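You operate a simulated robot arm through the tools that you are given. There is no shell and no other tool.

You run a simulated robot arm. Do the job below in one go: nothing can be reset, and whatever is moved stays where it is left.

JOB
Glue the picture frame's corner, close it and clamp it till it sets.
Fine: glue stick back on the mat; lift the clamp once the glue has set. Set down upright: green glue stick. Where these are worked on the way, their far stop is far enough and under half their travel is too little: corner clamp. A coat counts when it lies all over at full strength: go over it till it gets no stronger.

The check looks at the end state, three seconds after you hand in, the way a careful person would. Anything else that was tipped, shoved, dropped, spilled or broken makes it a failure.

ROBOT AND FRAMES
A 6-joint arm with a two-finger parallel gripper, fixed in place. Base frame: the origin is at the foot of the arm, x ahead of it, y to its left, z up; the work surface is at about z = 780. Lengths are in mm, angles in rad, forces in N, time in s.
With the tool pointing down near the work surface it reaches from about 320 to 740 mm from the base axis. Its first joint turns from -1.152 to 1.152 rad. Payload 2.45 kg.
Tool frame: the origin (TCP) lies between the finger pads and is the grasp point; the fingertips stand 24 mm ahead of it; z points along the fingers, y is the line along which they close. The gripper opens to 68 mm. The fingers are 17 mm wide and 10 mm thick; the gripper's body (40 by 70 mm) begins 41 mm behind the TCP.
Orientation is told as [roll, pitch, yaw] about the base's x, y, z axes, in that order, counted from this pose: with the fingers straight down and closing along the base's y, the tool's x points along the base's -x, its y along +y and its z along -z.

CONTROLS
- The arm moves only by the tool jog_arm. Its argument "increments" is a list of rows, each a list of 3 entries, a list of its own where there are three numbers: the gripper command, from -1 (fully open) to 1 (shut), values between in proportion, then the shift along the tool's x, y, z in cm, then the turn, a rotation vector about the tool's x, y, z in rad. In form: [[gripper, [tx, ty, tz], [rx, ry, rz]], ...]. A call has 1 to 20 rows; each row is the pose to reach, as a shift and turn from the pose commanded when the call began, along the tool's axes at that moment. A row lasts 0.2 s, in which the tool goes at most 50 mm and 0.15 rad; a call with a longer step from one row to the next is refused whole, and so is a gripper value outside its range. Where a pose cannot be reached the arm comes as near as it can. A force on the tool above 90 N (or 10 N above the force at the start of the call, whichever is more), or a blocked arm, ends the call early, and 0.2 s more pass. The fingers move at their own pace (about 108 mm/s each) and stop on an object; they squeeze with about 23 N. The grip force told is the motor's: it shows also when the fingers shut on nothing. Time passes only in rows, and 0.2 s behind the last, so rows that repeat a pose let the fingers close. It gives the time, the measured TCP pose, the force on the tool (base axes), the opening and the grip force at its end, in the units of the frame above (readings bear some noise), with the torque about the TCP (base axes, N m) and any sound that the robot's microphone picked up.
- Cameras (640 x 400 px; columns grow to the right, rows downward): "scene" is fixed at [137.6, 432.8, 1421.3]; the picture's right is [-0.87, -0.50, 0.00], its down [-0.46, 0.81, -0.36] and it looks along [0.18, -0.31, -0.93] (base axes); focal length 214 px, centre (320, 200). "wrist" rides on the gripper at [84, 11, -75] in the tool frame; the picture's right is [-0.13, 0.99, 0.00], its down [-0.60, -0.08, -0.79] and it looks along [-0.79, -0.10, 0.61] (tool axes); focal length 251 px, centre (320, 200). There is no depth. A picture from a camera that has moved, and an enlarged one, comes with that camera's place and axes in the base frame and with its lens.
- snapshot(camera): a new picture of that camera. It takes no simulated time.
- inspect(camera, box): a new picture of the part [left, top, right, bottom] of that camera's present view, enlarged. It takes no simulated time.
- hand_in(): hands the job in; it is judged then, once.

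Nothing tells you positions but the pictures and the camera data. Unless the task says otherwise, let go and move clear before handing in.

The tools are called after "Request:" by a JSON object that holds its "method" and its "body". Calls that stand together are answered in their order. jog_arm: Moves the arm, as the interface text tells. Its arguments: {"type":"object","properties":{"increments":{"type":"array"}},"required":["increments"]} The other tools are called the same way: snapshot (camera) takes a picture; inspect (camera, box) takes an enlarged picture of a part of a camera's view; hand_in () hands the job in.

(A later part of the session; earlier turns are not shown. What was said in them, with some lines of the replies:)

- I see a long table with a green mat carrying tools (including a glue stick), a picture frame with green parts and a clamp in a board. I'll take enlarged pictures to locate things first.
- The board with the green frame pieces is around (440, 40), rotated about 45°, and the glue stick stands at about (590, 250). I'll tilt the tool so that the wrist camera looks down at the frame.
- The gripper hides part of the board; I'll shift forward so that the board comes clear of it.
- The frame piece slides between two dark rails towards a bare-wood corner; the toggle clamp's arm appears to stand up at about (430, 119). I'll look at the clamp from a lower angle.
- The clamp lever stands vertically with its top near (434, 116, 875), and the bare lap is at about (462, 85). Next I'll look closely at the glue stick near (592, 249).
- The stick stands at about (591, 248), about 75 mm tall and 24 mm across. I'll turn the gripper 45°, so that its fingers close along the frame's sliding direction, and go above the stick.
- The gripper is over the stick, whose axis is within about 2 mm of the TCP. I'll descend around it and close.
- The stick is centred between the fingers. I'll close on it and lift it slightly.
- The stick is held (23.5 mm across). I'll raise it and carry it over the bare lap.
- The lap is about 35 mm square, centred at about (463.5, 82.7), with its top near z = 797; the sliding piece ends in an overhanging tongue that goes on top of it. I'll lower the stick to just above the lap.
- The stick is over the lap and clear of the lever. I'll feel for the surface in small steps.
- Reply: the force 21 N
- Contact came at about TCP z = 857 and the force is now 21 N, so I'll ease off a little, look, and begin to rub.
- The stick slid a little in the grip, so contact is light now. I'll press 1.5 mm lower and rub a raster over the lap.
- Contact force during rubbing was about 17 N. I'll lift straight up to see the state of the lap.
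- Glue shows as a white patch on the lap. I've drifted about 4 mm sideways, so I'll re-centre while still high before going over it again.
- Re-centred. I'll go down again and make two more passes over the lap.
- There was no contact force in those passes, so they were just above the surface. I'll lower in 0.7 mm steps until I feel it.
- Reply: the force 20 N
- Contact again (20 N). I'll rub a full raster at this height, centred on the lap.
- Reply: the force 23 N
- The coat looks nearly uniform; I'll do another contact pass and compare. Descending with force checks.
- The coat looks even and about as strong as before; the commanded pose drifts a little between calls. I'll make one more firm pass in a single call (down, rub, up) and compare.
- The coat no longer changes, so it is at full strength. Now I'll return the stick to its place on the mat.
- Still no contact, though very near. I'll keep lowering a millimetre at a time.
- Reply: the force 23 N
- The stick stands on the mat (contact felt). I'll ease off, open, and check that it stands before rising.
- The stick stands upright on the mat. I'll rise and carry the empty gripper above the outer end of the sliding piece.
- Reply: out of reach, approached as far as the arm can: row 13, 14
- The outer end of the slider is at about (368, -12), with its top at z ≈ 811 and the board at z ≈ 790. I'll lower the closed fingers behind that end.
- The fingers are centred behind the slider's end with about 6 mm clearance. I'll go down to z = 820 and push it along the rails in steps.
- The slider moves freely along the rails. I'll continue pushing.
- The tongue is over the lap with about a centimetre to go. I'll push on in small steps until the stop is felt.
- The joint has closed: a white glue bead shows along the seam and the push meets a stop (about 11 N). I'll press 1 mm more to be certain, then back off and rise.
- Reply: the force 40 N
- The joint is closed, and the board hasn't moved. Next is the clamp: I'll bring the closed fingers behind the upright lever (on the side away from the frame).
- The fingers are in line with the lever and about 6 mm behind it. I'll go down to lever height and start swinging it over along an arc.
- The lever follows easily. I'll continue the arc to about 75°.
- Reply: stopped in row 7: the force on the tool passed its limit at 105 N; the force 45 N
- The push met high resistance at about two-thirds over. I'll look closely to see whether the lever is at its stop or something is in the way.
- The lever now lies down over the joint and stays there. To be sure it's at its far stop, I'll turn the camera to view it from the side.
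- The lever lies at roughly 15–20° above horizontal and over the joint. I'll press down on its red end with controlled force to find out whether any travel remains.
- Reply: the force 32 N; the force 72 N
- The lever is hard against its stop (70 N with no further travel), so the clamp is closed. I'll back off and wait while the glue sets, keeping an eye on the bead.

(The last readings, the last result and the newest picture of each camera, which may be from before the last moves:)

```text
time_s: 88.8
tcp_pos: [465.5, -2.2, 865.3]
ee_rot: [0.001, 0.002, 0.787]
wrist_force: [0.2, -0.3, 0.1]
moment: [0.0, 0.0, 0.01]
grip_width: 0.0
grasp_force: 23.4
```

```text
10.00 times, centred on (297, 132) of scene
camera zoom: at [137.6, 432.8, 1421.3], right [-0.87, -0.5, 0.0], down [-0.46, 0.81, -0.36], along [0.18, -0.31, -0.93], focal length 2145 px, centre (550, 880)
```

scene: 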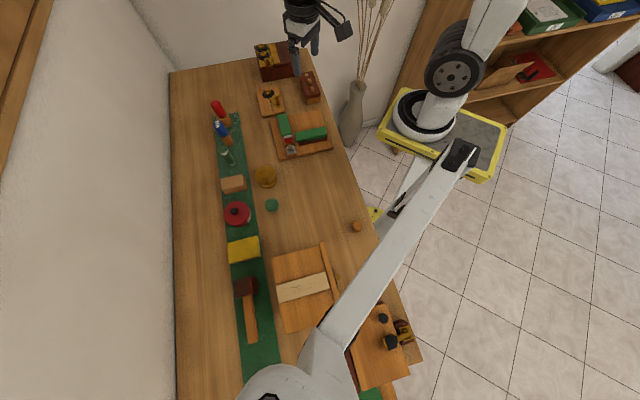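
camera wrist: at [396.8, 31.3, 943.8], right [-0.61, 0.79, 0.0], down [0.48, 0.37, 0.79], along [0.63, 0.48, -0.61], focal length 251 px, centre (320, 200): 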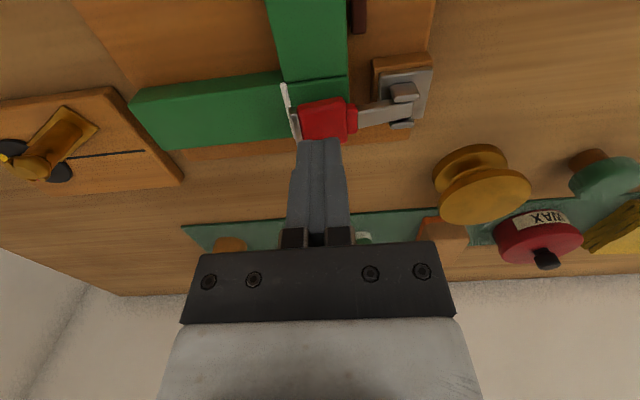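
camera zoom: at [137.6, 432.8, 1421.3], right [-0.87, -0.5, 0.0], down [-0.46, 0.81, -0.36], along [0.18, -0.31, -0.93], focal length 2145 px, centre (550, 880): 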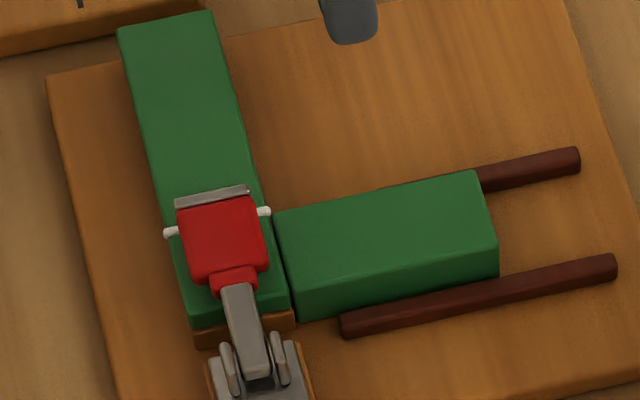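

The clamp is closed and the bead is still white. I'll hold still and wait.

Request:
{"method": "jog_arm", "body": {"increments": [[1, [0, 0, 0], [0, 0, 0]], [1, [0, 0, 0], [0, 0, 0]], [1, [0, 0, 0], [0, 0, 0]], [1, [0, 0, 0], [0, 0, 0]], [1, [0, 0, 0], [0, 0, 0]], [1, [0, 0, 0], [0, 0, 0]], [1, [0, 0, 0], [0, 0, 0]], [1, [0, 0, 0], [0, 0, 0]], [1, [0, 0, 0], [0, 0, 0]], [1, [0, 0, 0], [0, 0, 0]], [1, [0, 0, 0], [0, 0, 0]], [1, [0, 0, 0], [0, 0, 0]], [1, [0, 0, 0], [0, 0, 0]], [1, [0, 0, 0], [0, 0, 0]], [1, [0, 0, 0], [0, 0, 0]], [1, [0, 0, 0], [0, 0, 0]], [1, [0, 0, 0], [0, 0, 0]], [1, [0, 0, 0], [0, 0, 0]], [1, [0, 0, 0], [0, 0, 0]], [1, [0, 0, 0], [0, 0, 0]]]}}

Request:
{"method": "jog_arm", "body": {"increments": [[1, [0, 0, 0], [0, 0, 0]], [1, [0, 0, 0], [0, 0, 0]], [1, [0, 0, 0], [0, 0, 0]], [1, [0, 0, 0], [0, 0, 0]], [1, [0, 0, 0], [0, 0, 0]], [1, [0, 0, 0], [0, 0, 0]], [1, [0, 0, 0], [0, 0, 0]], [1, [0, 0, 0], [0, 0, 0]], [1, [0, 0, 0], [0, 0, 0]], [1, [0, 0, 0], [0, 0, 0]], [1, [0, 0, 0], [0, 0, 0]], [1, [0, 0, 0], [0, 0, 0]], [1, [0, 0, 0], [0, 0, 0]], [1, [0, 0, 0], [0, 0, 0]], [1, [0, 0, 0], [0, 0, 0]], [1, [0, 0, 0], [0, 0, 0]], [1, [0, 0, 0], [0, 0, 0]], [1, [0, 0, 0], [0, 0, 0]], [1, [0, 0, 0], [0, 0, 0]], [1, [0, 0, 0], [0, 0, 0]]]}}

Request:
{"method": "inspect", "body": {"camera": "wrist", "box": [340, 90, 520, 230]}}

Request:
{"method": "jog_arm", "body": {"increments": [[1, [0, 0, 0], [0, 0, 0]], [1, [0, 0, 0], [0, 0, 0]], [1, [0, 0, 0], [0, 0, 0]], [1, [0, 0, 0], [0, 0, 0]], [1, [0, 0, 0], [0, 0, 0]], [1, [0, 0, 0], [0, 0, 0]], [1, [0, 0, 0], [0, 0, 0]], [1, [0, 0, 0], [0, 0, 0]], [1, [0, 0, 0], [0, 0, 0]], [1, [0, 0, 0], [0, 0, 0]], [1, [0, 0, 0], [0, 0, 0]], [1, [0, 0, 0], [0, 0, 0]], [1, [0, 0, 0], [0, 0, 0]], [1, [0, 0, 0], [0, 0, 0]], [1, [0, 0, 0], [0, 0, 0]], [1, [0, 0, 0], [0, 0, 0]], [1, [0, 0, 0], [0, 0, 0]], [1, [0, 0, 0], [0, 0, 0]], [1, [0, 0, 0], [0, 0, 0]], [1, [0, 0, 0], [0, 0, 0]]]}}

Request:
{"method": "jog_arm", "body": {"increments": [[1, [0, 0, 0], [0, 0, 0]], [1, [0, 0, 0], [0, 0, 0]], [1, [0, 0, 0], [0, 0, 0]], [1, [0, 0, 0], [0, 0, 0]], [1, [0, 0, 0], [0, 0, 0]], [1, [0, 0, 0], [0, 0, 0]], [1, [0, 0, 0], [0, 0, 0]], [1, [0, 0, 0], [0, 0, 0]], [1, [0, 0, 0], [0, 0, 0]], [1, [0, 0, 0], [0, 0, 0]], [1, [0, 0, 0], [0, 0, 0]], [1, [0, 0, 0], [0, 0, 0]], [1, [0, 0, 0], [0, 0, 0]], [1, [0, 0, 0], [0, 0, 0]], [1, [0, 0, 0], [0, 0, 0]], [1, [0, 0, 0], [0, 0, 0]], [1, [0, 0, 0], [0, 0, 0]], [1, [0, 0, 0], [0, 0, 0]], [1, [0, 0, 0], [0, 0, 0]], [1, [0, 0, 0], [0, 0, 0]]]}}

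Request:
{"method": "inspect", "body": {"camera": "wrist", "box": [340, 90, 520, 230]}}

Request:
{"method": "inspect", "body": {"camera": "scene", "box": [272, 112, 322, 152]}}

```text
time_s: 93.0
tcp_pos: [464.1, -1.9, 866.4]
ee_rot: [0.003, 0.003, 0.788]
wrist_force: [-0.6, 0.2, -0.3]
moment: [0.0, -0.01, 0.02]
grip_width: 0.1
grasp_force: 23.8
```

```text
time_s: 97.2
tcp_pos: [464.9, -2.5, 866.8]
ee_rot: [0.003, 0.004, 0.786]
wrist_force: [-0.3, -0.8, -0.1]
moment: [0.03, 0.0, 0.01]
grip_width: 0.0
grasp_force: 22.6
```

```text
2.86 times, centred on (430, 160) of wrist
camera zoom: at [398.4, -54.7, 941.2], right [-0.61, 0.79, 0.0], down [0.48, 0.37, 0.79], along [0.63, 0.48, -0.61], focal length 718 px, centre (6, 314)
```

zoom: 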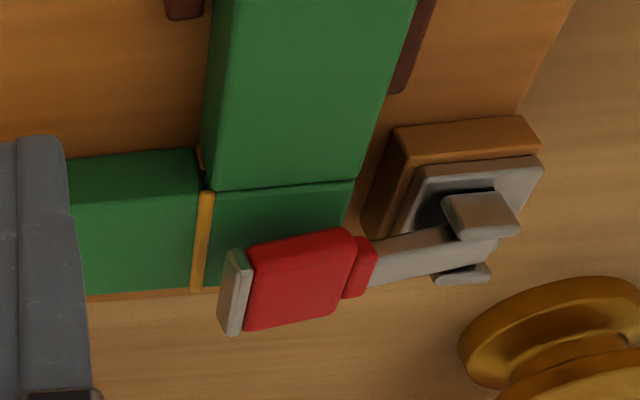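

```text
time_s: 101.4
tcp_pos: [464.2, -2.7, 867.0]
ee_rot: [0.003, 0.004, 0.787]
wrist_force: [0.3, 0.7, 0.4]
moment: [0.01, -0.02, -0.03]
grip_width: 0.2
grasp_force: 22.3
```

```text
time_s: 105.6
tcp_pos: [464.9, -2.7, 866.2]
ee_rot: [0.001, 0.003, 0.787]
wrist_force: [-0.1, -0.6, -0.7]
moment: [0.01, 0.0, -0.01]
grip_width: 0.0
grasp_force: 22.6
```

```text
2.86 times, centred on (430, 160) of wrist
camera zoom: at [398.4, -54.8, 941.2], right [-0.61, 0.79, 0.0], down [0.48, 0.37, 0.79], along [0.63, 0.48, -0.61], focal length 718 px, centre (6, 314)
```

zoom: 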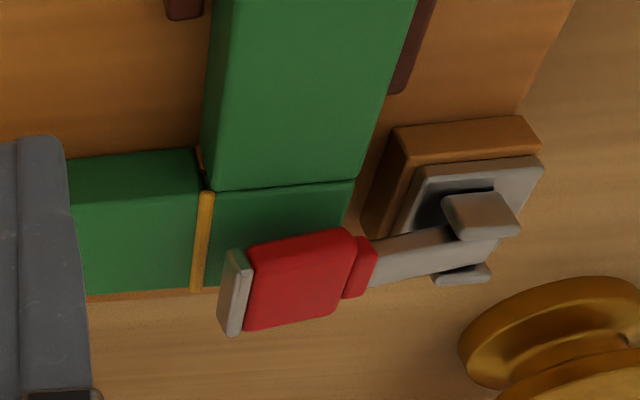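

```text
10.00 times, centred on (297, 132) of scene
camera zoom: at [137.6, 432.8, 1421.3], right [-0.87, -0.5, 0.0], down [-0.46, 0.81, -0.36], along [0.18, -0.31, -0.93], focal length 2145 px, centre (550, 880)
```

zoom: 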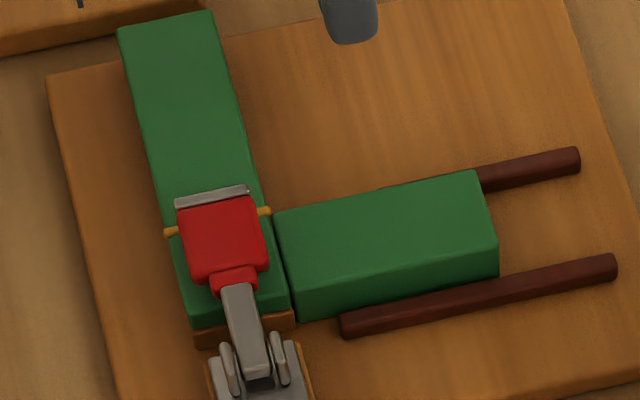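

The bead has turned from white to amber and stays so: the glue has set. I'll now lift the clamp, gripping the lever's red block by its sides; first I'll turn back and go above it.

Request:
{"method": "jog_arm", "body": {"increments": [[1, [0, 0, -4], [0, 0, 0]], [1, [0, 0, -8], [0, 0, 0.1]], [1, [-0.6, 0.6, -10], [0, 0, 0.24]], [1, [-1.2, 1.2, -10], [0, 0, 0.38]], [1, [-1.8, 1.8, -10], [0, 0, 0.52]], [1, [-2.4, 2.4, -10], [0, 0, 0.66]], [0.5, [-3.0, 3.0, -10], [0, 0, 0.8]], [0.2, [-3.6, 3.6, -10], [0, 0, 0.94]], [-0.2, [-4.2, 4.2, -10], [0, 0, 1.08]], [-0.2, [-4.8, 4.8, -10], [0, 0, 1.22]], [-0.2, [-5.4, 5.6, -10], [0, 0, 1.36]], [-0.2, [-5.8, 6.2, -10], [0, 0, 1.48]], [-0.2, [-6.1, 6.53, -10], [0, 0, 1.571]], [-0.2, [-6.1, 6.53, -10], [0, 0, 1.571]]]}}

Request:
{"method": "snapshot", "body": {"camera": "wrist"}}

Request:
{"method": "inspect", "body": {"camera": "wrist", "box": [240, 0, 400, 120]}}

```text
time_s: 108.6
tcp_pos: [460.7, 87.1, 966.1]
ee_rot: [-0.004, 0.002, -0.786]
wrist_force: [0.0, 0.1, 0.8]
moment: [-0.01, 0.02, 0.01]
grip_width: 40.7
grasp_force: 0.1
```

```text
taken
camera wrist: at [410.6, 154.1, 1041.4], right [0.79, 0.61, 0.0], down [0.37, -0.48, 0.79], along [0.48, -0.63, -0.61], focal length 251 px, centre (320, 200)
```

wrist: 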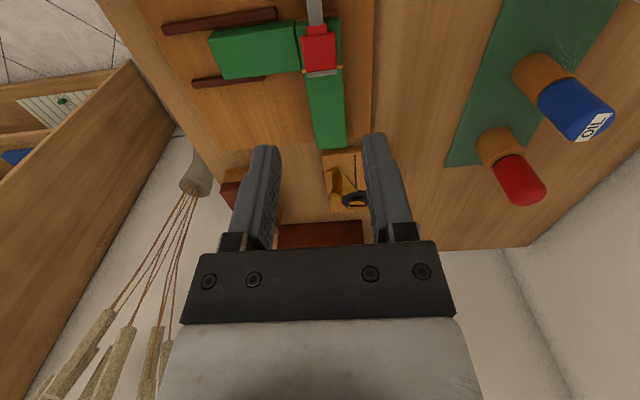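

```text
3.33 times, centred on (320, 60) of wrist
camera zoom: at [410.6, 154.1, 1041.4], right [0.79, 0.61, 0.0], down [0.37, -0.48, 0.79], along [0.48, -0.63, -0.61], focal length 838 px, centre (320, 667)
```

zoom: 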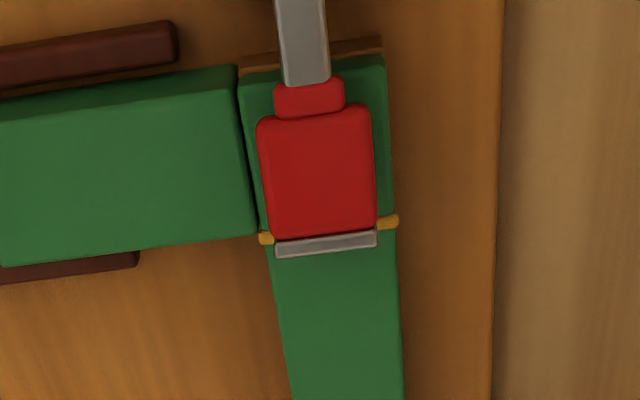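

The gripper is aligned over the red block. I'll go down beside it and grip it.

Request:
{"method": "jog_arm", "body": {"increments": [[-0.3, [0, -0.1, 4], [0, 0, 0]], [-0.3, [0, -0.1, 8], [0, 0, 0]], [-0.3, [0, -0.1, 10.5], [0, 0, 0]], [-0.3, [0, -0.1, 12.3], [0, 0, 0]], [-0.3, [0, -0.1, 12.3], [0, 0, 0]]]}}

Request:
{"method": "inspect", "body": {"camera": "wrist", "box": [220, 40, 420, 240]}}

```text
time_s: 109.8
tcp_pos: [457.9, 87.9, 843.6]
ee_rot: [-0.002, 0.002, -0.784]
wrist_force: [1.1, -0.4, 0.3]
moment: [0.0, -0.06, -0.02]
grip_width: 44.3
grasp_force: 0.1
```

```text
2.00 times, centred on (320, 140) of wrist
camera zoom: at [408.0, 154.0, 918.4], right [0.79, 0.61, 0.0], down [0.37, -0.48, 0.79], along [0.48, -0.63, -0.61], focal length 503 px, centre (320, 320)
```

zoom: 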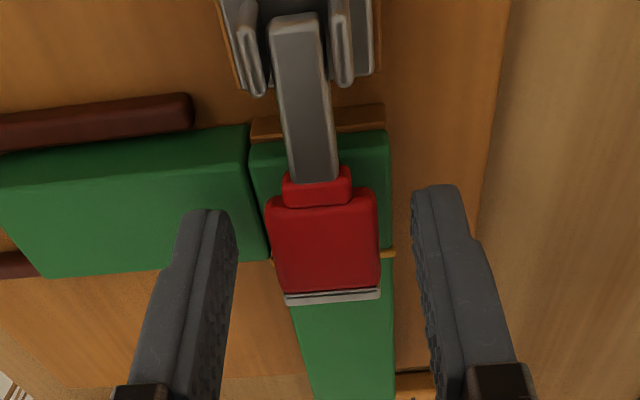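

Request:
{"method": "jog_arm", "body": {"increments": [[0, [0, 0, 0], [0, 0, 0]], [0.5, [0, 0, 0], [0, 0, 0]], [1, [0, 0, 0], [0, 0, 0]], [1, [0, 0, 0], [0, 0, 0]], [1, [0, 0, 0], [0, 0, 0]]]}}

Request:
{"method": "inspect", "body": {"camera": "wrist", "box": [220, 40, 420, 240]}}

```text
time_s: 111.0
tcp_pos: [459.6, 88.8, 844.0]
ee_rot: [-0.002, 0.001, -0.787]
wrist_force: [4.6, 8.2, -3.8]
moment: [0.13, -0.23, -0.61]
grip_width: 18.1
grasp_force: 36.2
```

```text
2.00 times, centred on (320, 140) of wrist
camera zoom: at [408.6, 154.4, 918.8], right [0.79, 0.61, 0.0], down [0.37, -0.48, 0.79], along [0.48, -0.63, -0.61], focal length 503 px, centre (320, 320)
```

zoom: 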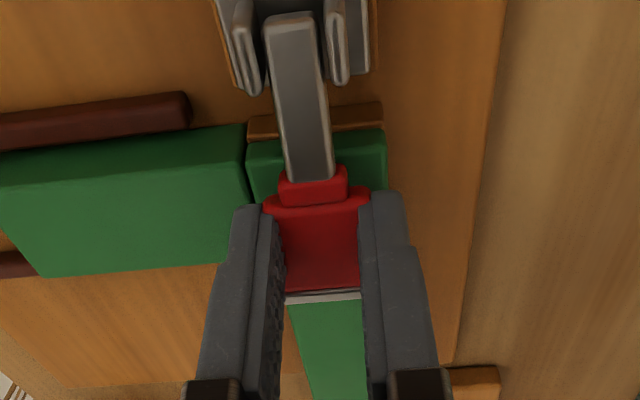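

Gripped. I'll begin raising the lever along its arc, with a check after the first part.

Request:
{"method": "jog_arm", "body": {"increments": [[1, [0.2, 0, -0.4], [0, 0, 0]], [1, [0.45, 0, -0.81], [0, 0, 0]], [1, [0.8, 0, -1.25], [0, 0, 0]], [1, [0.8, 0, -1.25], [0, 0, 0]]]}}

Request:
{"method": "inspect", "body": {"camera": "wrist", "box": [220, 40, 420, 240]}}

Request:
{"method": "inspect", "body": {"camera": "scene", "box": [260, 90, 360, 165]}}

```text
time_s: 112.0
tcp_pos: [455.4, 90.9, 854.9]
ee_rot: [0.002, 0.0, -0.787]
wrist_force: [19.0, -16.6, -2.5]
moment: [-0.52, -0.79, -0.28]
grip_width: 18.4
grasp_force: 36.2
```

```text
2.00 times, centred on (320, 140) of wrist
camera zoom: at [404.4, 158.4, 930.5], right [0.79, 0.61, 0.0], down [0.37, -0.48, 0.79], along [0.48, -0.63, -0.61], focal length 503 px, centre (320, 320)
```

zoom: 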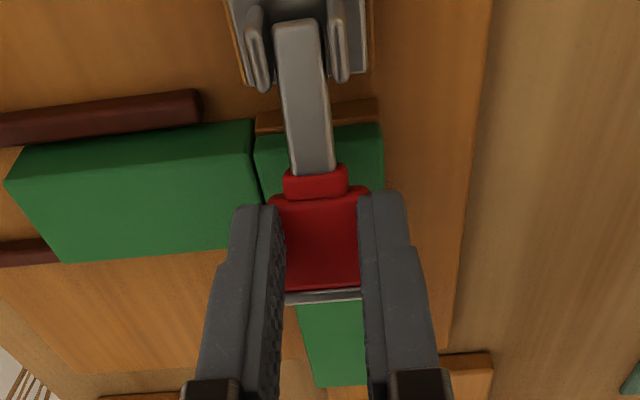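

```text
5.33 times, centred on (310, 128) of scene
camera zoom: at [138.1, 432.5, 1421.3], right [-0.87, -0.5, 0.0], down [-0.46, 0.81, -0.36], along [0.18, -0.31, -0.93], focal length 1144 px, centre (373, 587)
```

zoom: 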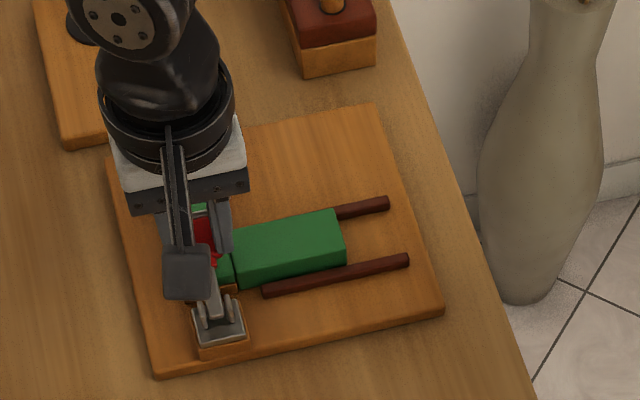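

The lever is rising; there's some sideways force because my arc was slightly off. I'll continue with a corrected arc.

Request:
{"method": "jog_arm", "body": {"increments": [[1, [-0.15, 0, -0.1], [0, 0, 0]], [1, [0.2, 0, -0.5], [0, 0, 0]], [1, [0.6, 0, -0.94], [0, 0, 0]], [1, [0.6, 0, -0.94], [0, 0, 0]]]}}

Request:
{"method": "inspect", "body": {"camera": "wrist", "box": [220, 40, 420, 240]}}

```text
time_s: 113.0
tcp_pos: [449.1, 98.3, 865.1]
ee_rot: [-0.004, 0.002, -0.784]
wrist_force: [9.9, -0.2, -5.5]
moment: [-0.12, -0.42, 0.06]
grip_width: 16.3
grasp_force: 35.8
```

```text
2.00 times, centred on (320, 140) of wrist
camera zoom: at [399.0, 163.9, 940.3], right [0.79, 0.61, 0.0], down [0.38, -0.48, 0.79], along [0.48, -0.63, -0.61], focal length 503 px, centre (320, 320)
```

zoom: 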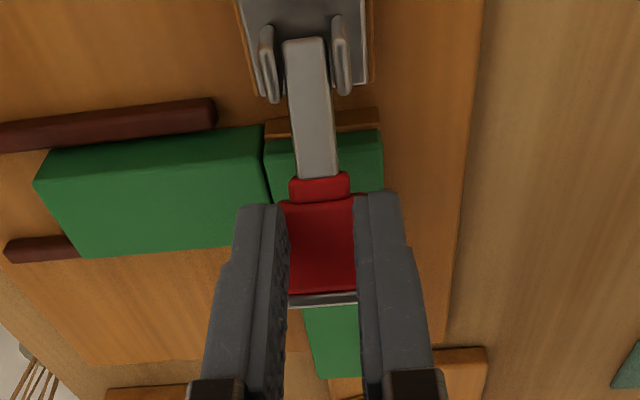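

Request:
{"method": "jog_arm", "body": {"increments": [[1, [0.4, 0, -0.35], [0, 0, 0]], [1, [0.9, 0, -0.6], [0, 0, 0]], [1, [1.45, 0, -0.8], [0, 0, 0]], [1, [2.0, 0, -0.95], [0, 0, 0]], [1, [2.0, 0, -0.95], [0, 0, 0]]]}}

Request:
{"method": "inspect", "body": {"camera": "wrist", "box": [220, 40, 420, 240]}}

Request:
{"method": "inspect", "body": {"camera": "scene", "box": [260, 90, 360, 165]}}

```text
time_s: 114.2
tcp_pos: [437.5, 110.1, 874.7]
ee_rot: [-0.005, 0.002, -0.786]
wrist_force: [0.5, -0.4, 0.2]
moment: [0.01, -0.02, -0.01]
grip_width: 0.0
grasp_force: 23.4
```

```text
2.00 times, centred on (320, 140) of wrist
camera zoom: at [385.7, 176.7, 949.7], right [0.79, 0.61, 0.0], down [0.38, -0.48, 0.79], along [0.48, -0.63, -0.61], focal length 503 px, centre (320, 320)
```

zoom: 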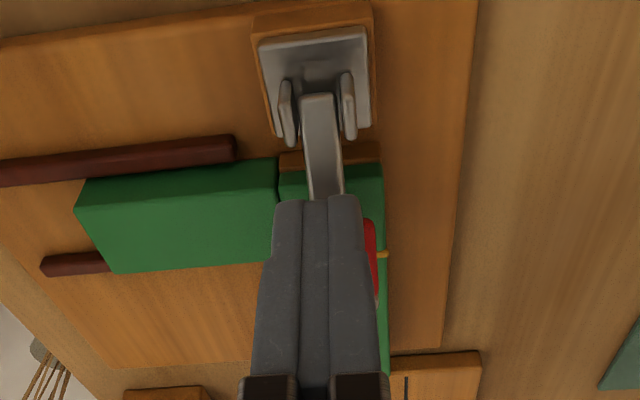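

```text
5.33 times, centred on (310, 128) of scene
camera zoom: at [137.6, 432.9, 1421.3], right [-0.87, -0.5, 0.0], down [-0.46, 0.81, -0.36], along [0.18, -0.31, -0.93], focal length 1144 px, centre (373, 587)
```

zoom: 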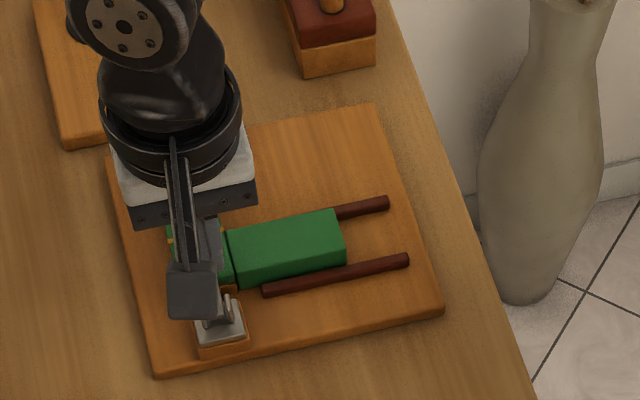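

The grip slipped off the lever. I'll go straight up and see where the lever stands.

Request:
{"method": "jog_arm", "body": {"increments": [[1, [0, 0, -2], [0, 0, 0]], [1, [0, 0, -6], [0, 0, 0]], [1, [0, 0, -9], [0, 0, 0]], [1, [0, 0, -9], [0, 0, 0]]]}}

Request:
{"method": "snapshot", "body": {"camera": "wrist"}}

Request:
{"method": "inspect", "body": {"camera": "wrist", "box": [240, 20, 400, 140]}}

Request:
{"method": "inspect", "body": {"camera": "scene", "box": [272, 112, 322, 152]}}

```text
time_s: 115.2
tcp_pos: [435.8, 112.2, 965.0]
ee_rot: [-0.002, 0.002, -0.785]
wrist_force: [-0.1, 0.4, -0.2]
moment: [-0.01, 0.0, 0.02]
grip_width: 0.0
grasp_force: 23.9
```

```text
taken
camera wrist: at [385.9, 178.0, 1040.3], right [0.79, 0.61, 0.0], down [0.38, -0.48, 0.79], along [0.48, -0.63, -0.61], focal length 251 px, centre (320, 200)
```

wrist: 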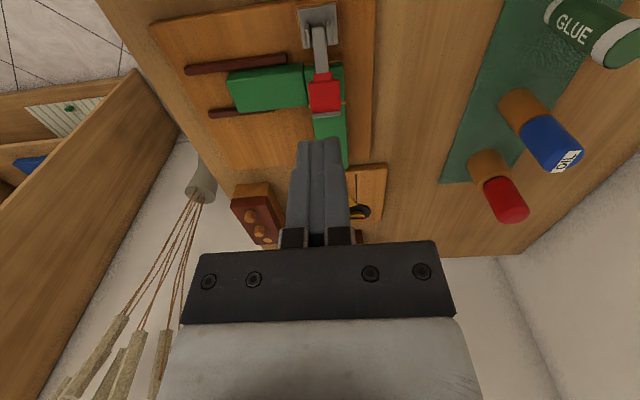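

```text
3.33 times, centred on (320, 80) of wrist
camera zoom: at [385.9, 178.0, 1040.3], right [0.79, 0.61, 0.0], down [0.38, -0.48, 0.79], along [0.48, -0.63, -0.61], focal length 838 px, centre (320, 600)
```

zoom: 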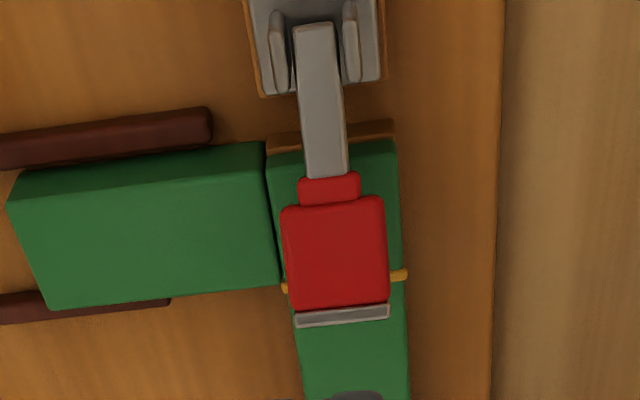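

```text
10.00 times, centred on (297, 132) of scene
camera zoom: at [137.6, 432.8, 1421.3], right [-0.87, -0.5, 0.0], down [-0.46, 0.81, -0.36], along [0.18, -0.31, -0.93], focal length 2145 px, centre (550, 880)
```

zoom: 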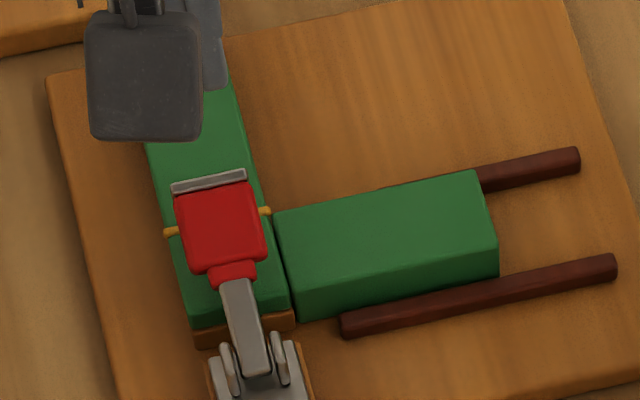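

The lever has stayed partly raised. I'll finish lifting it by pushing it from its free-end side with closed fingers: first down beyond its tip, well above the frame.

Request:
{"method": "jog_arm", "body": {"increments": [[1, [-3.4, 0, 0], [0, 0, 0]], [1, [-6.8, 0, 0], [0, 0, 0]], [1, [-6.8, 0, 4], [0, 0, 0]], [1, [-6.8, 0, 8], [0, 0, 0]], [1, [-6.8, 0, 10.9], [0, 0, 0]], [1, [-6.8, 0, 10.9], [0, 0, 0]]]}}

Request:
{"method": "inspect", "body": {"camera": "wrist", "box": [220, 20, 420, 220]}}

Request:
{"method": "inspect", "body": {"camera": "scene", "box": [260, 90, 360, 165]}}

```text
time_s: 116.6
tcp_pos: [487.5, 62.2, 858.4]
ee_rot: [-0.001, 0.002, -0.784]
wrist_force: [-0.8, 0.9, 0.2]
moment: [-0.01, -0.03, 0.0]
grip_width: 0.0
grasp_force: 24.0
```

```text
2.00 times, centred on (320, 120) of wrist
camera zoom: at [436.9, 129.4, 932.9], right [0.79, 0.61, 0.0], down [0.37, -0.48, 0.79], along [0.48, -0.63, -0.61], focal length 503 px, centre (320, 360)
```

zoom: 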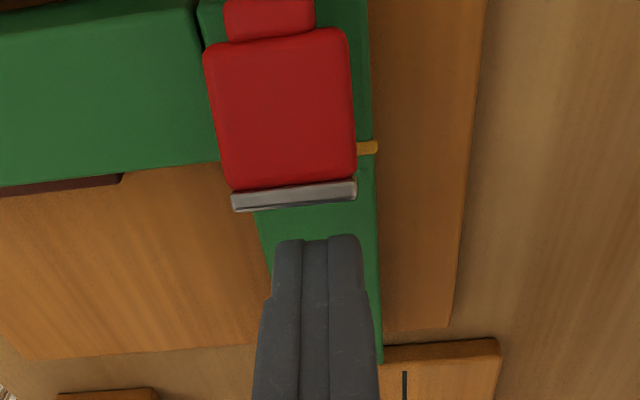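

```text
5.33 times, centred on (310, 128) of scene
camera zoom: at [137.6, 432.8, 1421.3], right [-0.87, -0.5, 0.0], down [-0.46, 0.81, -0.36], along [0.18, -0.31, -0.93], focal length 1144 px, centre (373, 587)
```

zoom: 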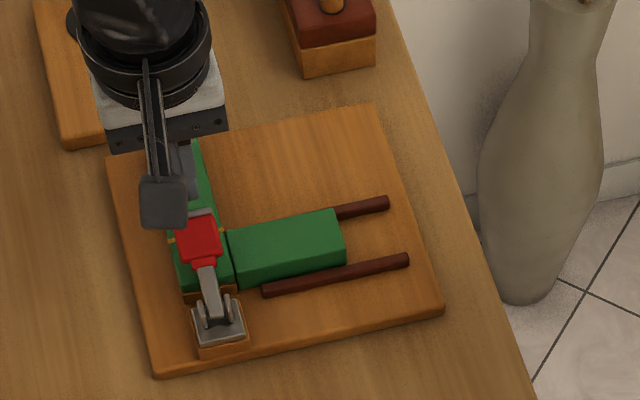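

The lever's tip is just ahead of the fingers and a bit low, so I'll go 11 mm lower (still clear of the frame) and push it up and back.

Request:
{"method": "jog_arm", "body": {"increments": [[1, [0, 0, 0.6], [0, 0, 0]], [1, [0, 0, 1.1], [0, 0, 0]], [1, [0.5, 0, 1.1], [0, 0, 0]], [1, [1.0, 0, 1.1], [0, 0, 0]], [1, [1.5, 0, 1.1], [0, 0, 0]], [1, [2.0, 0, 1.1], [0, 0, 0]], [1, [2.4, 0, 1.0], [0, 0, 0]], [1, [2.4, 0, 1.0], [0, 0, 0]]]}}

Request:
{"method": "inspect", "body": {"camera": "wrist", "box": [220, 0, 420, 200]}}

Request:
{"method": "inspect", "body": {"camera": "scene", "box": [260, 90, 360, 165]}}

```text
time_s: 118.2
tcp_pos: [480.5, 76.5, 851.4]
ee_rot: [0.022, -0.015, -0.793]
wrist_force: [4.4, -13.1, 5.8]
moment: [-0.04, 0.06, 0.16]
grip_width: 0.1
grasp_force: 23.5
stopped in row 7: the force on the tool passed its limit at 94 N (the readings are from after the stop); the commanded pose is now the measured one
```

```text
2.00 times, centred on (320, 100) of wrist
camera zoom: at [428.1, 143.4, 924.9], right [0.8, 0.6, 0.03], down [0.35, -0.49, 0.8], along [0.5, -0.63, -0.6], focal length 503 px, centre (320, 400)
```

zoom: 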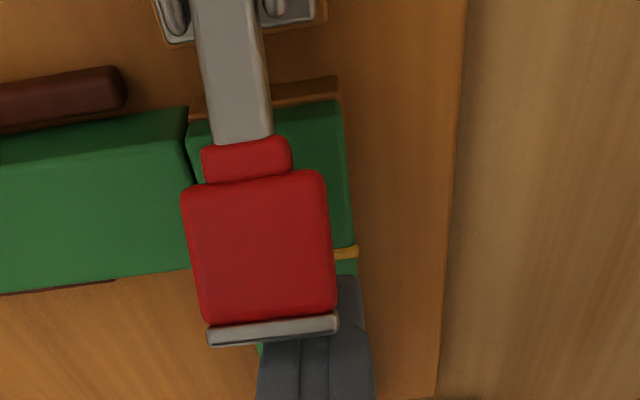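

```text
5.33 times, centred on (310, 128) of scene
camera zoom: at [137.5, 432.6, 1421.4], right [-0.87, -0.5, 0.0], down [-0.46, 0.81, -0.36], along [0.18, -0.31, -0.93], focal length 1144 px, centre (373, 587)
```

zoom: 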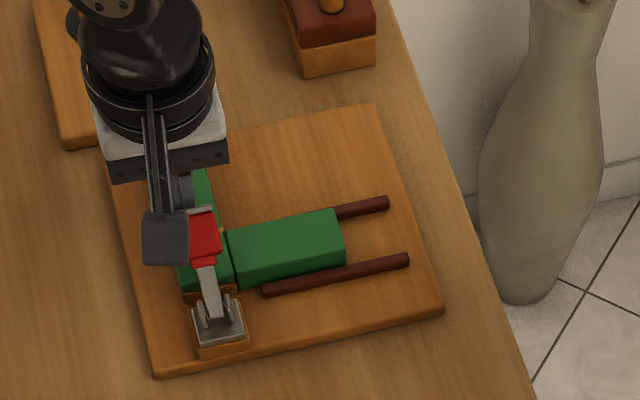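

The push jammed against the lever's end instead of lifting it, so I'll back off, rise, straighten the tool and look at the lever again.

Request:
{"method": "jog_arm", "body": {"increments": [[1, [-0.8, 0, 0], [0, 0, 0]], [1, [-1.6, -0.3, 0], [0.02, 0, 0]], [1, [-1.6, -0.5, -3], [0.026, -0.005, -0.008]], [1, [-1.6, -0.5, -7], [0.026, -0.005, -0.008]], [1, [0, -0.5, -11], [0.026, -0.005, -0.008]], [1, [2.0, -0.5, -11.5], [0.026, -0.005, -0.008]], [1, [2.0, -0.5, -11.5], [0.026, -0.005, -0.008]]]}}

Request:
{"method": "snapshot", "body": {"camera": "wrist"}}

Request:
{"method": "inspect", "body": {"camera": "wrist", "box": [240, 0, 400, 120]}}

Request:
{"method": "inspect", "body": {"camera": "scene", "box": [272, 112, 322, 152]}}

```text
time_s: 119.8
tcp_pos: [458.4, 86.5, 966.2]
ee_rot: [-0.005, -0.018, -0.786]
wrist_force: [0.3, 0.0, 0.9]
moment: [-0.04, -0.03, -0.02]
grip_width: 0.1
grasp_force: 24.0
```

```text
taken
camera wrist: at [407.5, 156.0, 1039.4], right [0.79, 0.61, 0.0], down [0.36, -0.47, 0.81], along [0.49, -0.64, -0.59], focal length 251 px, centre (320, 200)
```

wrist: 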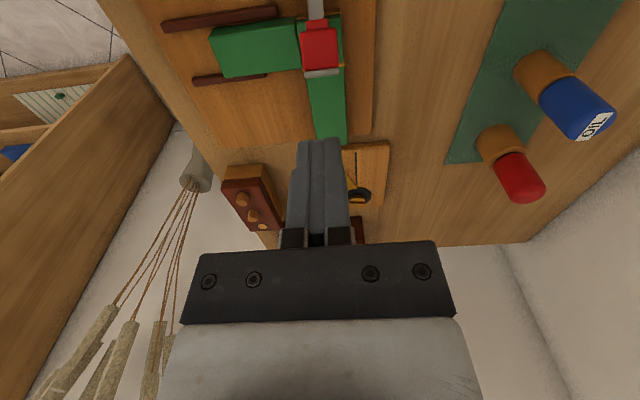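

```text
3.33 times, centred on (320, 60) of wrist
camera zoom: at [407.5, 156.0, 1039.4], right [0.79, 0.61, 0.0], down [0.36, -0.47, 0.81], along [0.49, -0.64, -0.59], focal length 838 px, centre (320, 667)
```

zoom: 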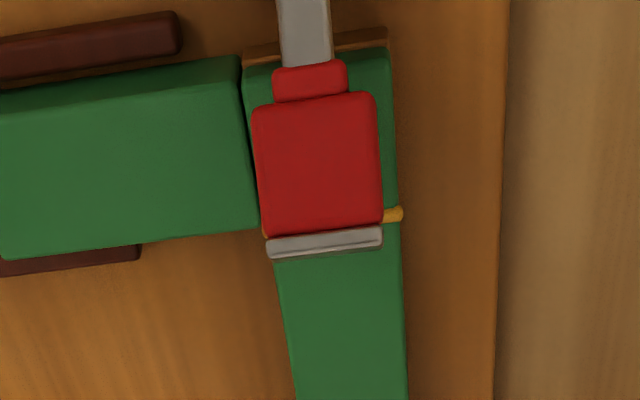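

```text
10.00 times, centred on (297, 132) of scene
camera zoom: at [137.6, 432.9, 1421.3], right [-0.87, -0.5, 0.0], down [-0.46, 0.81, -0.36], along [0.18, -0.31, -0.93], focal length 2145 px, centre (550, 880)
```

zoom: 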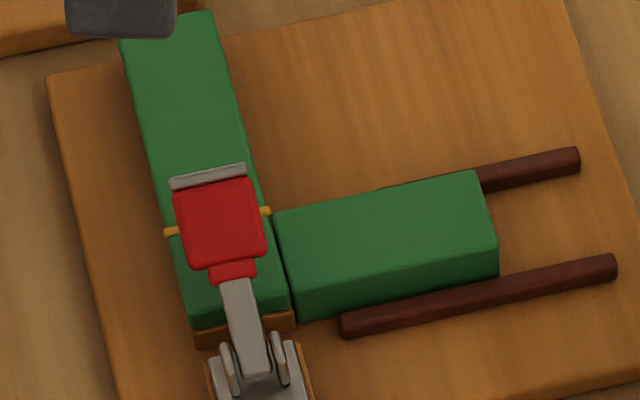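

Frame and board are undisturbed, and the lever is now raised about 35–40°. I'll straighten the tool, open, and re-grip the red block deeper, with its middle at the pads' centre.

Request:
{"method": "jog_arm", "body": {"increments": [[0.2, [0, 0, 0], [0.009, 0.016, 0]], [-0.3, [0, 0, 2], [0.009, 0.016, 0]], [-0.3, [0, 0, 6], [0.009, 0.016, 0]], [-0.3, [0, 0, 9.5], [0.009, 0.016, 0]], [-0.3, [0, 0, 12.3], [0.009, 0.016, 0]], [-0.3, [0, 0, 12.3], [0.009, 0.016, 0]]]}}

Request:
{"method": "inspect", "body": {"camera": "wrist", "box": [220, 40, 420, 240]}}

```text
time_s: 121.2
tcp_pos: [460.9, 84.7, 842.1]
ee_rot: [-0.015, -0.004, -0.787]
wrist_force: [0.9, 1.1, -0.6]
moment: [0.01, 0.02, 0.03]
grip_width: 44.2
grasp_force: 0.0
```

```text
2.00 times, centred on (320, 140) of wrist
camera zoom: at [410.3, 151.3, 916.4], right [0.79, 0.61, -0.01], down [0.38, -0.47, 0.8], along [0.48, -0.64, -0.6], focal length 503 px, centre (320, 320)
```

zoom: 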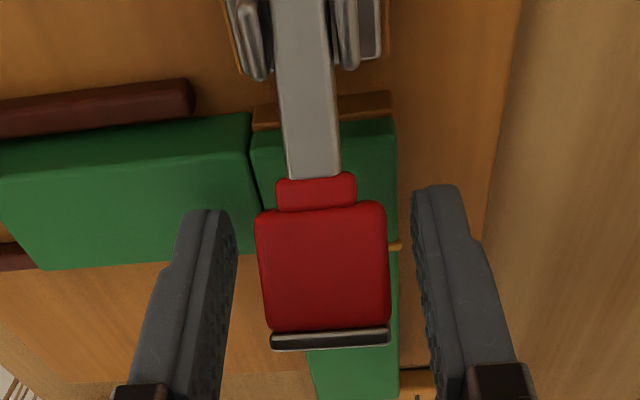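

Request:
{"method": "jog_arm", "body": {"increments": [[-0.3, [0.5, 0.1, 0], [0, 0, 0]], [0, [0.5, 0.1, 0], [0, 0, 0]], [0.5, [0.5, 0.1, 0], [0, 0, 0]], [1, [0.5, 0.1, 0], [0, 0, 0]], [1, [0.5, 0.1, 0], [0, 0, 0]], [1, [0.5, 0.1, 0], [0, 0, 0]]]}}

Request:
{"method": "inspect", "body": {"camera": "wrist", "box": [220, 40, 420, 240]}}

```text
time_s: 122.6
tcp_pos: [457.7, 89.0, 841.5]
ee_rot: [-0.012, -0.003, -0.786]
wrist_force: [-1.3, 4.6, -3.5]
moment: [0.29, -0.28, -0.7]
grip_width: 18.5
grasp_force: 36.6
```

```text
2.00 times, centred on (320, 140) of wrist
camera zoom: at [407.1, 157.2, 916.8], right [0.79, 0.61, -0.01], down [0.38, -0.47, 0.8], along [0.48, -0.64, -0.6], focal length 503 px, centre (320, 320)
```

zoom: 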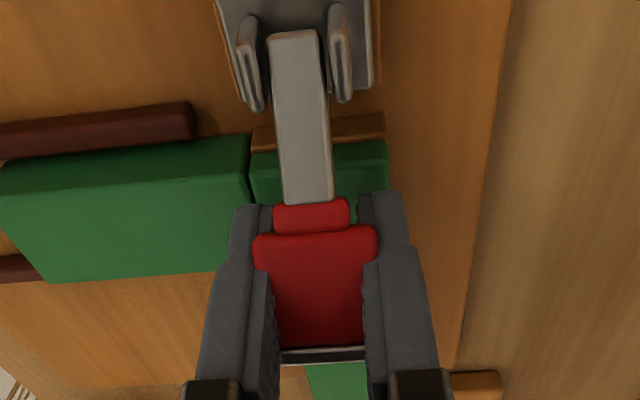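

The block is gripped well at the pads' centre. I'll raise it along the arc, tilting the tool a little along with it.

Request:
{"method": "jog_arm", "body": {"increments": [[1, [0.35, 0, -0.4], [0, -0.05, 0]], [1, [0.7, 0, -0.73], [0, -0.1, 0]], [1, [1.05, 0, -1.0], [0, -0.15, 0]], [1, [1.38, 0, -1.2], [0, -0.19, 0]], [1, [1.38, 0, -1.2], [0, -0.19, 0]]]}}

Request:
{"method": "inspect", "body": {"camera": "wrist", "box": [220, 40, 420, 240]}}

```text
time_s: 123.8
tcp_pos: [448.6, 99.3, 855.9]
ee_rot: [-0.014, -0.196, -0.785]
wrist_force: [18.0, -21.4, 5.1]
moment: [-0.28, -0.85, -0.37]
grip_width: 18.5
grasp_force: 36.8
```

```text
2.00 times, centred on (320, 140) of wrist
camera zoom: at [389.0, 175.3, 912.0], right [0.79, 0.61, 0.01], down [0.26, -0.36, 0.9], along [0.55, -0.71, -0.44], focal length 503 px, centre (320, 320)
```

zoom: 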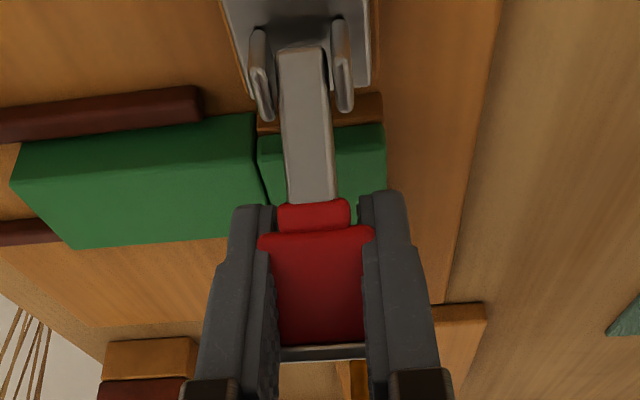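

Request:
{"method": "jog_arm", "body": {"increments": [[1, [0.27, 0, -0.28], [0, -0.04, 0]], [1, [0.55, 0, -0.56], [0, -0.08, 0]], [1, [0.9, 0, -0.8], [0, -0.12, 0]], [1, [1.25, 0, -1.01], [0, -0.16, 0]], [1, [1.25, 0, -1.01], [0, -0.16, 0]]]}}

Request:
{"method": "inspect", "body": {"camera": "wrist", "box": [220, 40, 420, 240]}}

Request:
{"method": "inspect", "body": {"camera": "scene", "box": [260, 90, 360, 165]}}

```text
time_s: 125.0
tcp_pos: [438.5, 109.9, 860.9]
ee_rot: [-0.019, -0.353, -0.778]
wrist_force: [5.0, -16.0, -20.0]
moment: [-0.15, -0.95, -0.26]
grip_width: 18.7
grasp_force: 36.7
```

```text
2.00 times, centred on (320, 140) of wrist
camera zoom: at [372.7, 191.4, 902.3], right [0.79, 0.62, 0.03], down [0.16, -0.25, 0.95], along [0.59, -0.75, -0.3], focal length 503 px, centre (320, 320)
```

zoom: 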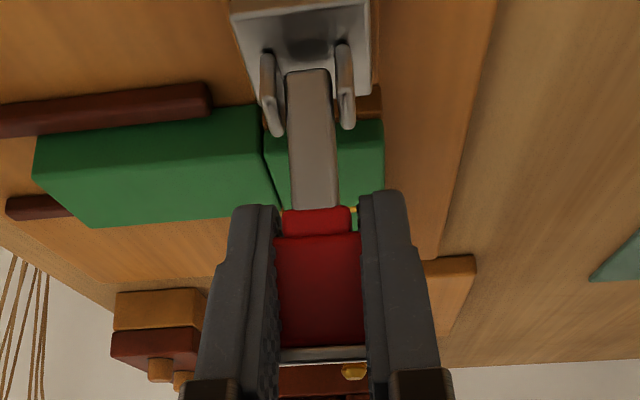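

```text
5.33 times, centred on (310, 128) of scene
camera zoom: at [138.0, 432.5, 1421.3], right [-0.87, -0.5, 0.0], down [-0.46, 0.81, -0.36], along [0.18, -0.31, -0.93], focal length 1144 px, centre (373, 587)
```

zoom: 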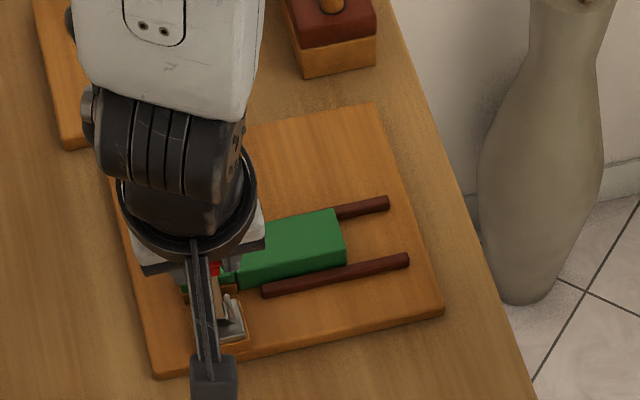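

The lever is nearly upright now. One more short move back brings it to vertical.

Request:
{"method": "jog_arm", "body": {"increments": [[1, [0.3, 0, -0.05], [0, -0.03, 0]], [1, [0.65, 0, -0.15], [0, -0.06, 0]], [1, [1.0, 0, -0.25], [0, -0.08, 0]], [1, [1.0, 0, -0.25], [0, -0.08, 0]]]}}

Request:
{"method": "inspect", "body": {"camera": "wrist", "box": [220, 40, 420, 240]}}

```text
time_s: 126.0
tcp_pos: [432.3, 115.1, 862.6]
ee_rot: [-0.014, -0.443, -0.78]
wrist_force: [0.0, -28.3, 20.1]
moment: [-0.34, -0.8, -0.2]
grip_width: 18.9
grasp_force: 36.4
```

```text
2.00 times, centred on (320, 140) of wrist
camera zoom: at [365.0, 199.1, 893.5], right [0.79, 0.62, 0.04], down [0.1, -0.19, 0.98], along [0.61, -0.76, -0.21], focal length 503 px, centre (320, 320)
```

zoom: 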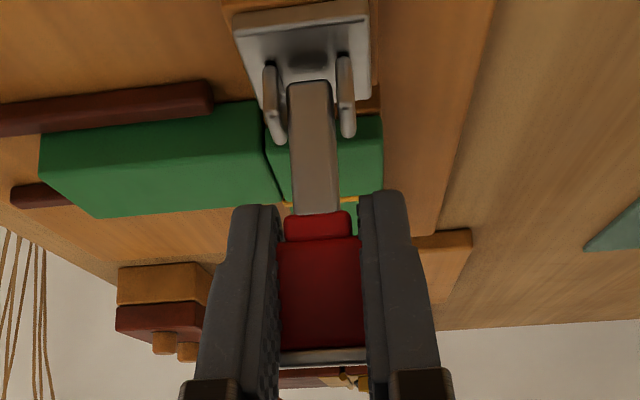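

The lever is upright at its original position. I'll release it and withdraw along the tool axis.

Request:
{"method": "jog_arm", "body": {"increments": [[0.4, [0, 0, 0], [0, 0, 0]], [0.1, [0, 0, 0], [0, 0, 0]], [-0.3, [0, 0, 0], [0, 0, 0]], [-0.5, [0, 0, 0], [0, 0, 0]], [-0.5, [0, 0, -2], [0, 0, 0]], [-0.5, [0, 0, -5], [0, 0, 0]], [-0.5, [0, 0, -8], [0, 0, 0]], [-0.5, [0, 0, -11], [0, 0, 0]], [-0.5, [0, 0, -11], [0, 0, 0]]]}}

Request:
{"method": "snapshot", "body": {"camera": "wrist"}}

Request:
{"method": "inspect", "body": {"camera": "scene", "box": [260, 90, 360, 165]}}

```text
time_s: 128.0
tcp_pos: [400.2, 150.3, 957.7]
ee_rot: [-0.015, -0.432, -0.778]
wrist_force: [0.8, -0.5, -0.4]
moment: [0.05, -0.01, -0.03]
grip_width: 50.9
grasp_force: 0.0
```

```text
taken
camera wrist: at [331.8, 235.2, 990.2], right [0.78, 0.62, 0.04], down [0.11, -0.2, 0.97], along [0.61, -0.76, -0.22], focal length 251 px, centre (320, 200)
```

wrist: 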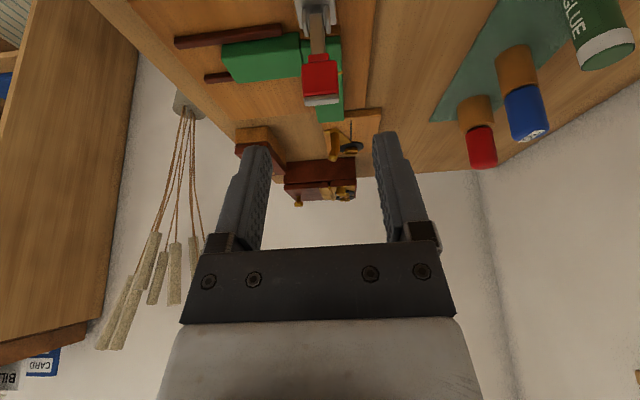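

```text
5.33 times, centred on (310, 128) of scene
camera zoom: at [137.6, 432.8, 1421.3], right [-0.87, -0.5, 0.0], down [-0.46, 0.81, -0.36], along [0.18, -0.31, -0.93], focal length 1144 px, centre (373, 587)
```

zoom: 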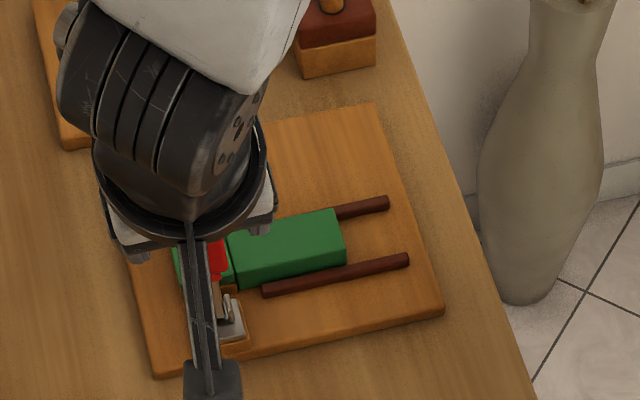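

The lever stands upright. I'll straighten the tool and move it clear, upward and off to the side.

Request:
{"method": "jog_arm", "body": {"increments": [[-0.5, [0, 0, -3], [0, 0.1, 0]], [-0.5, [0, 0, -6], [0, 0.22, 0]], [-0.5, [0, 0, -9], [0, 0.34, 0]], [-0.5, [0, 0, -11], [0, 0.44, 0]], [-0.5, [0, 0, -11], [0, 0.44, 0]]]}}

Request:
{"method": "jog_arm", "body": {"increments": [[-0.5, [0, -4, 0], [0, 0, -0.14]], [-0.5, [0, -8, 0], [0, 0, -0.28]], [-0.5, [0, -11, 0], [0, 0, -0.42]], [-0.5, [0, -13, 0], [0, 0, -0.56]], [-0.5, [0, -13, 0], [0, 0, -0.7]], [-0.5, [0, -13, 0], [0, 0, -0.785]], [-0.5, [0, -13, 0], [0, 0, -0.785]]]}}

Request:
{"method": "snapshot", "body": {"camera": "scene"}}

Request:
{"method": "inspect", "body": {"camera": "scene", "box": [260, 90, 360, 165]}}

Request:
{"method": "inspect", "body": {"camera": "scene", "box": [190, 80, 290, 160]}}

Request:
{"method": "snapshot", "body": {"camera": "wrist"}}

```text
time_s: 129.2
tcp_pos: [368.2, 185.2, 1062.3]
ee_rot: [-0.014, 0.007, -0.785]
wrist_force: [0.4, 0.2, -0.4]
moment: [0.05, 0.03, 0.01]
grip_width: 51.1
grasp_force: 0.1
```

```text
time_s: 130.8
tcp_pos: [307.2, 108.7, 1075.0]
ee_rot: [-0.006, 0.016, 0.004]
wrist_force: [0.4, -0.6, -0.1]
moment: [0.03, 0.02, -0.01]
grip_width: 50.8
grasp_force: 0.0
out of reach, approached as far as the arm can: row 3, 4, 5, 6, 7
```

```text
taken
```

scene: 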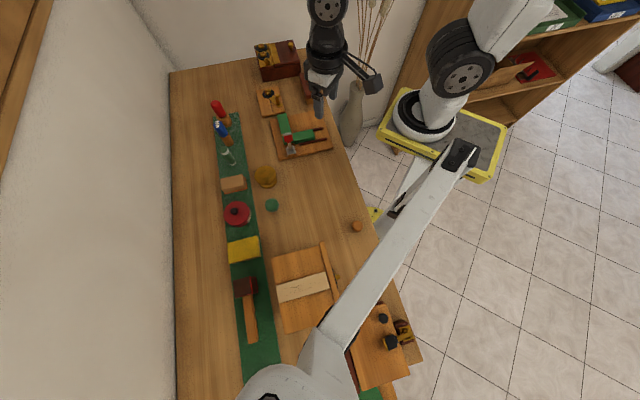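

```text
5.33 times, centred on (310, 128) of scene
camera zoom: at [137.6, 432.8, 1421.3], right [-0.87, -0.5, 0.0], down [-0.46, 0.81, -0.36], along [0.18, -0.31, -0.93], focal length 1144 px, centre (373, 587)
```

zoom: 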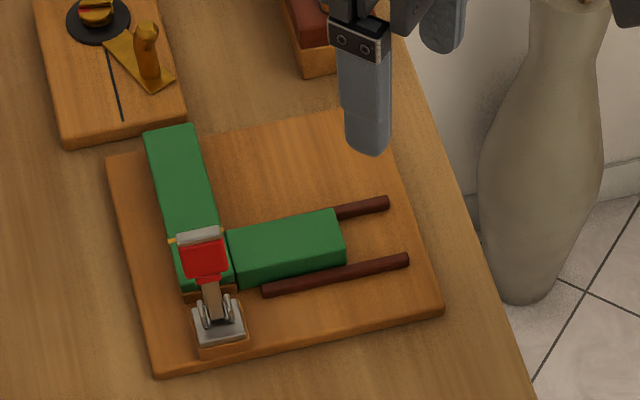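

```text
5.00 times, centred on (240, 120) of scene
camera zoom: at [137.6, 432.8, 1421.3], right [-0.87, -0.5, 0.0], down [-0.46, 0.81, -0.36], along [0.18, -0.31, -0.93], focal length 1072 px, centre (720, 600)
```

zoom: 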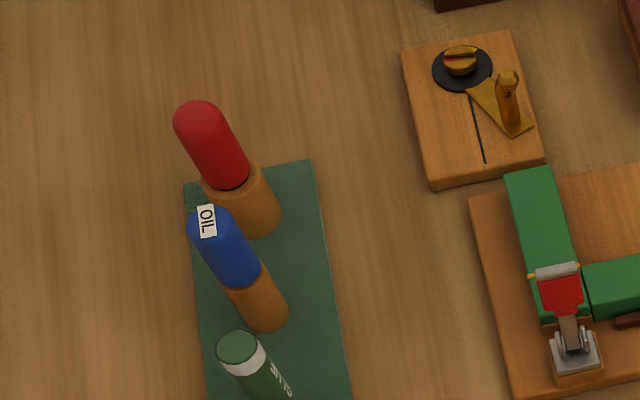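

```text
taken
camera wrist: at [224.4, 120.0, 1150.3], right [0.13, 0.99, -0.01], down [0.62, -0.07, 0.78], along [0.78, -0.1, -0.62], focal length 251 px, centre (320, 200)
```

wrist: 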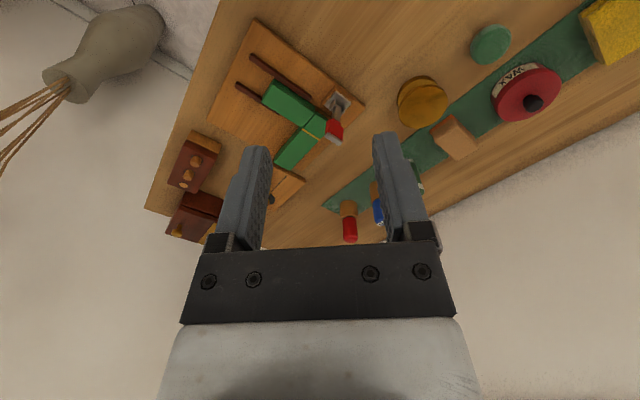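

The glue has set (amber bead), the frame corner is closed, the clamp is lifted, the glue stick stands upright on the mat and nothing else has moved. The arm is clear, so I hand in.

Request:
{"method": "hand_in", "body": {}}

```text
The job is handed in.
```

The picture frame's corner is glued, closed, was clamped until it set, and the job is handed in. I don't have the check's verdict.

- **Glue:** I went over the bare corner until the coat looked even and stopped getting stronger.
- **Joint:** I pushed the sliding piece home until it met its stop and a white bead of glue showed along the seam.
- **Clamp:** I closed the lever to its far stop. At about 70 N it had no travel left. I waited until the bead turned from white to amber and stayed that way, which I took to mean the glue had set.
- **Lifting the clamp:** The first try slipped off partway, and a push on the lever's end jammed at about 94 N. I then gripped the lever again and raised it. It now stands about 8° short of its original upright position, well past half its travel.
- **Glue stick:** It is back on the mat, standing upright close to where it was.

In the last pictures the board and frame had not shifted, and nothing else on the table looked moved. The arm is clear.
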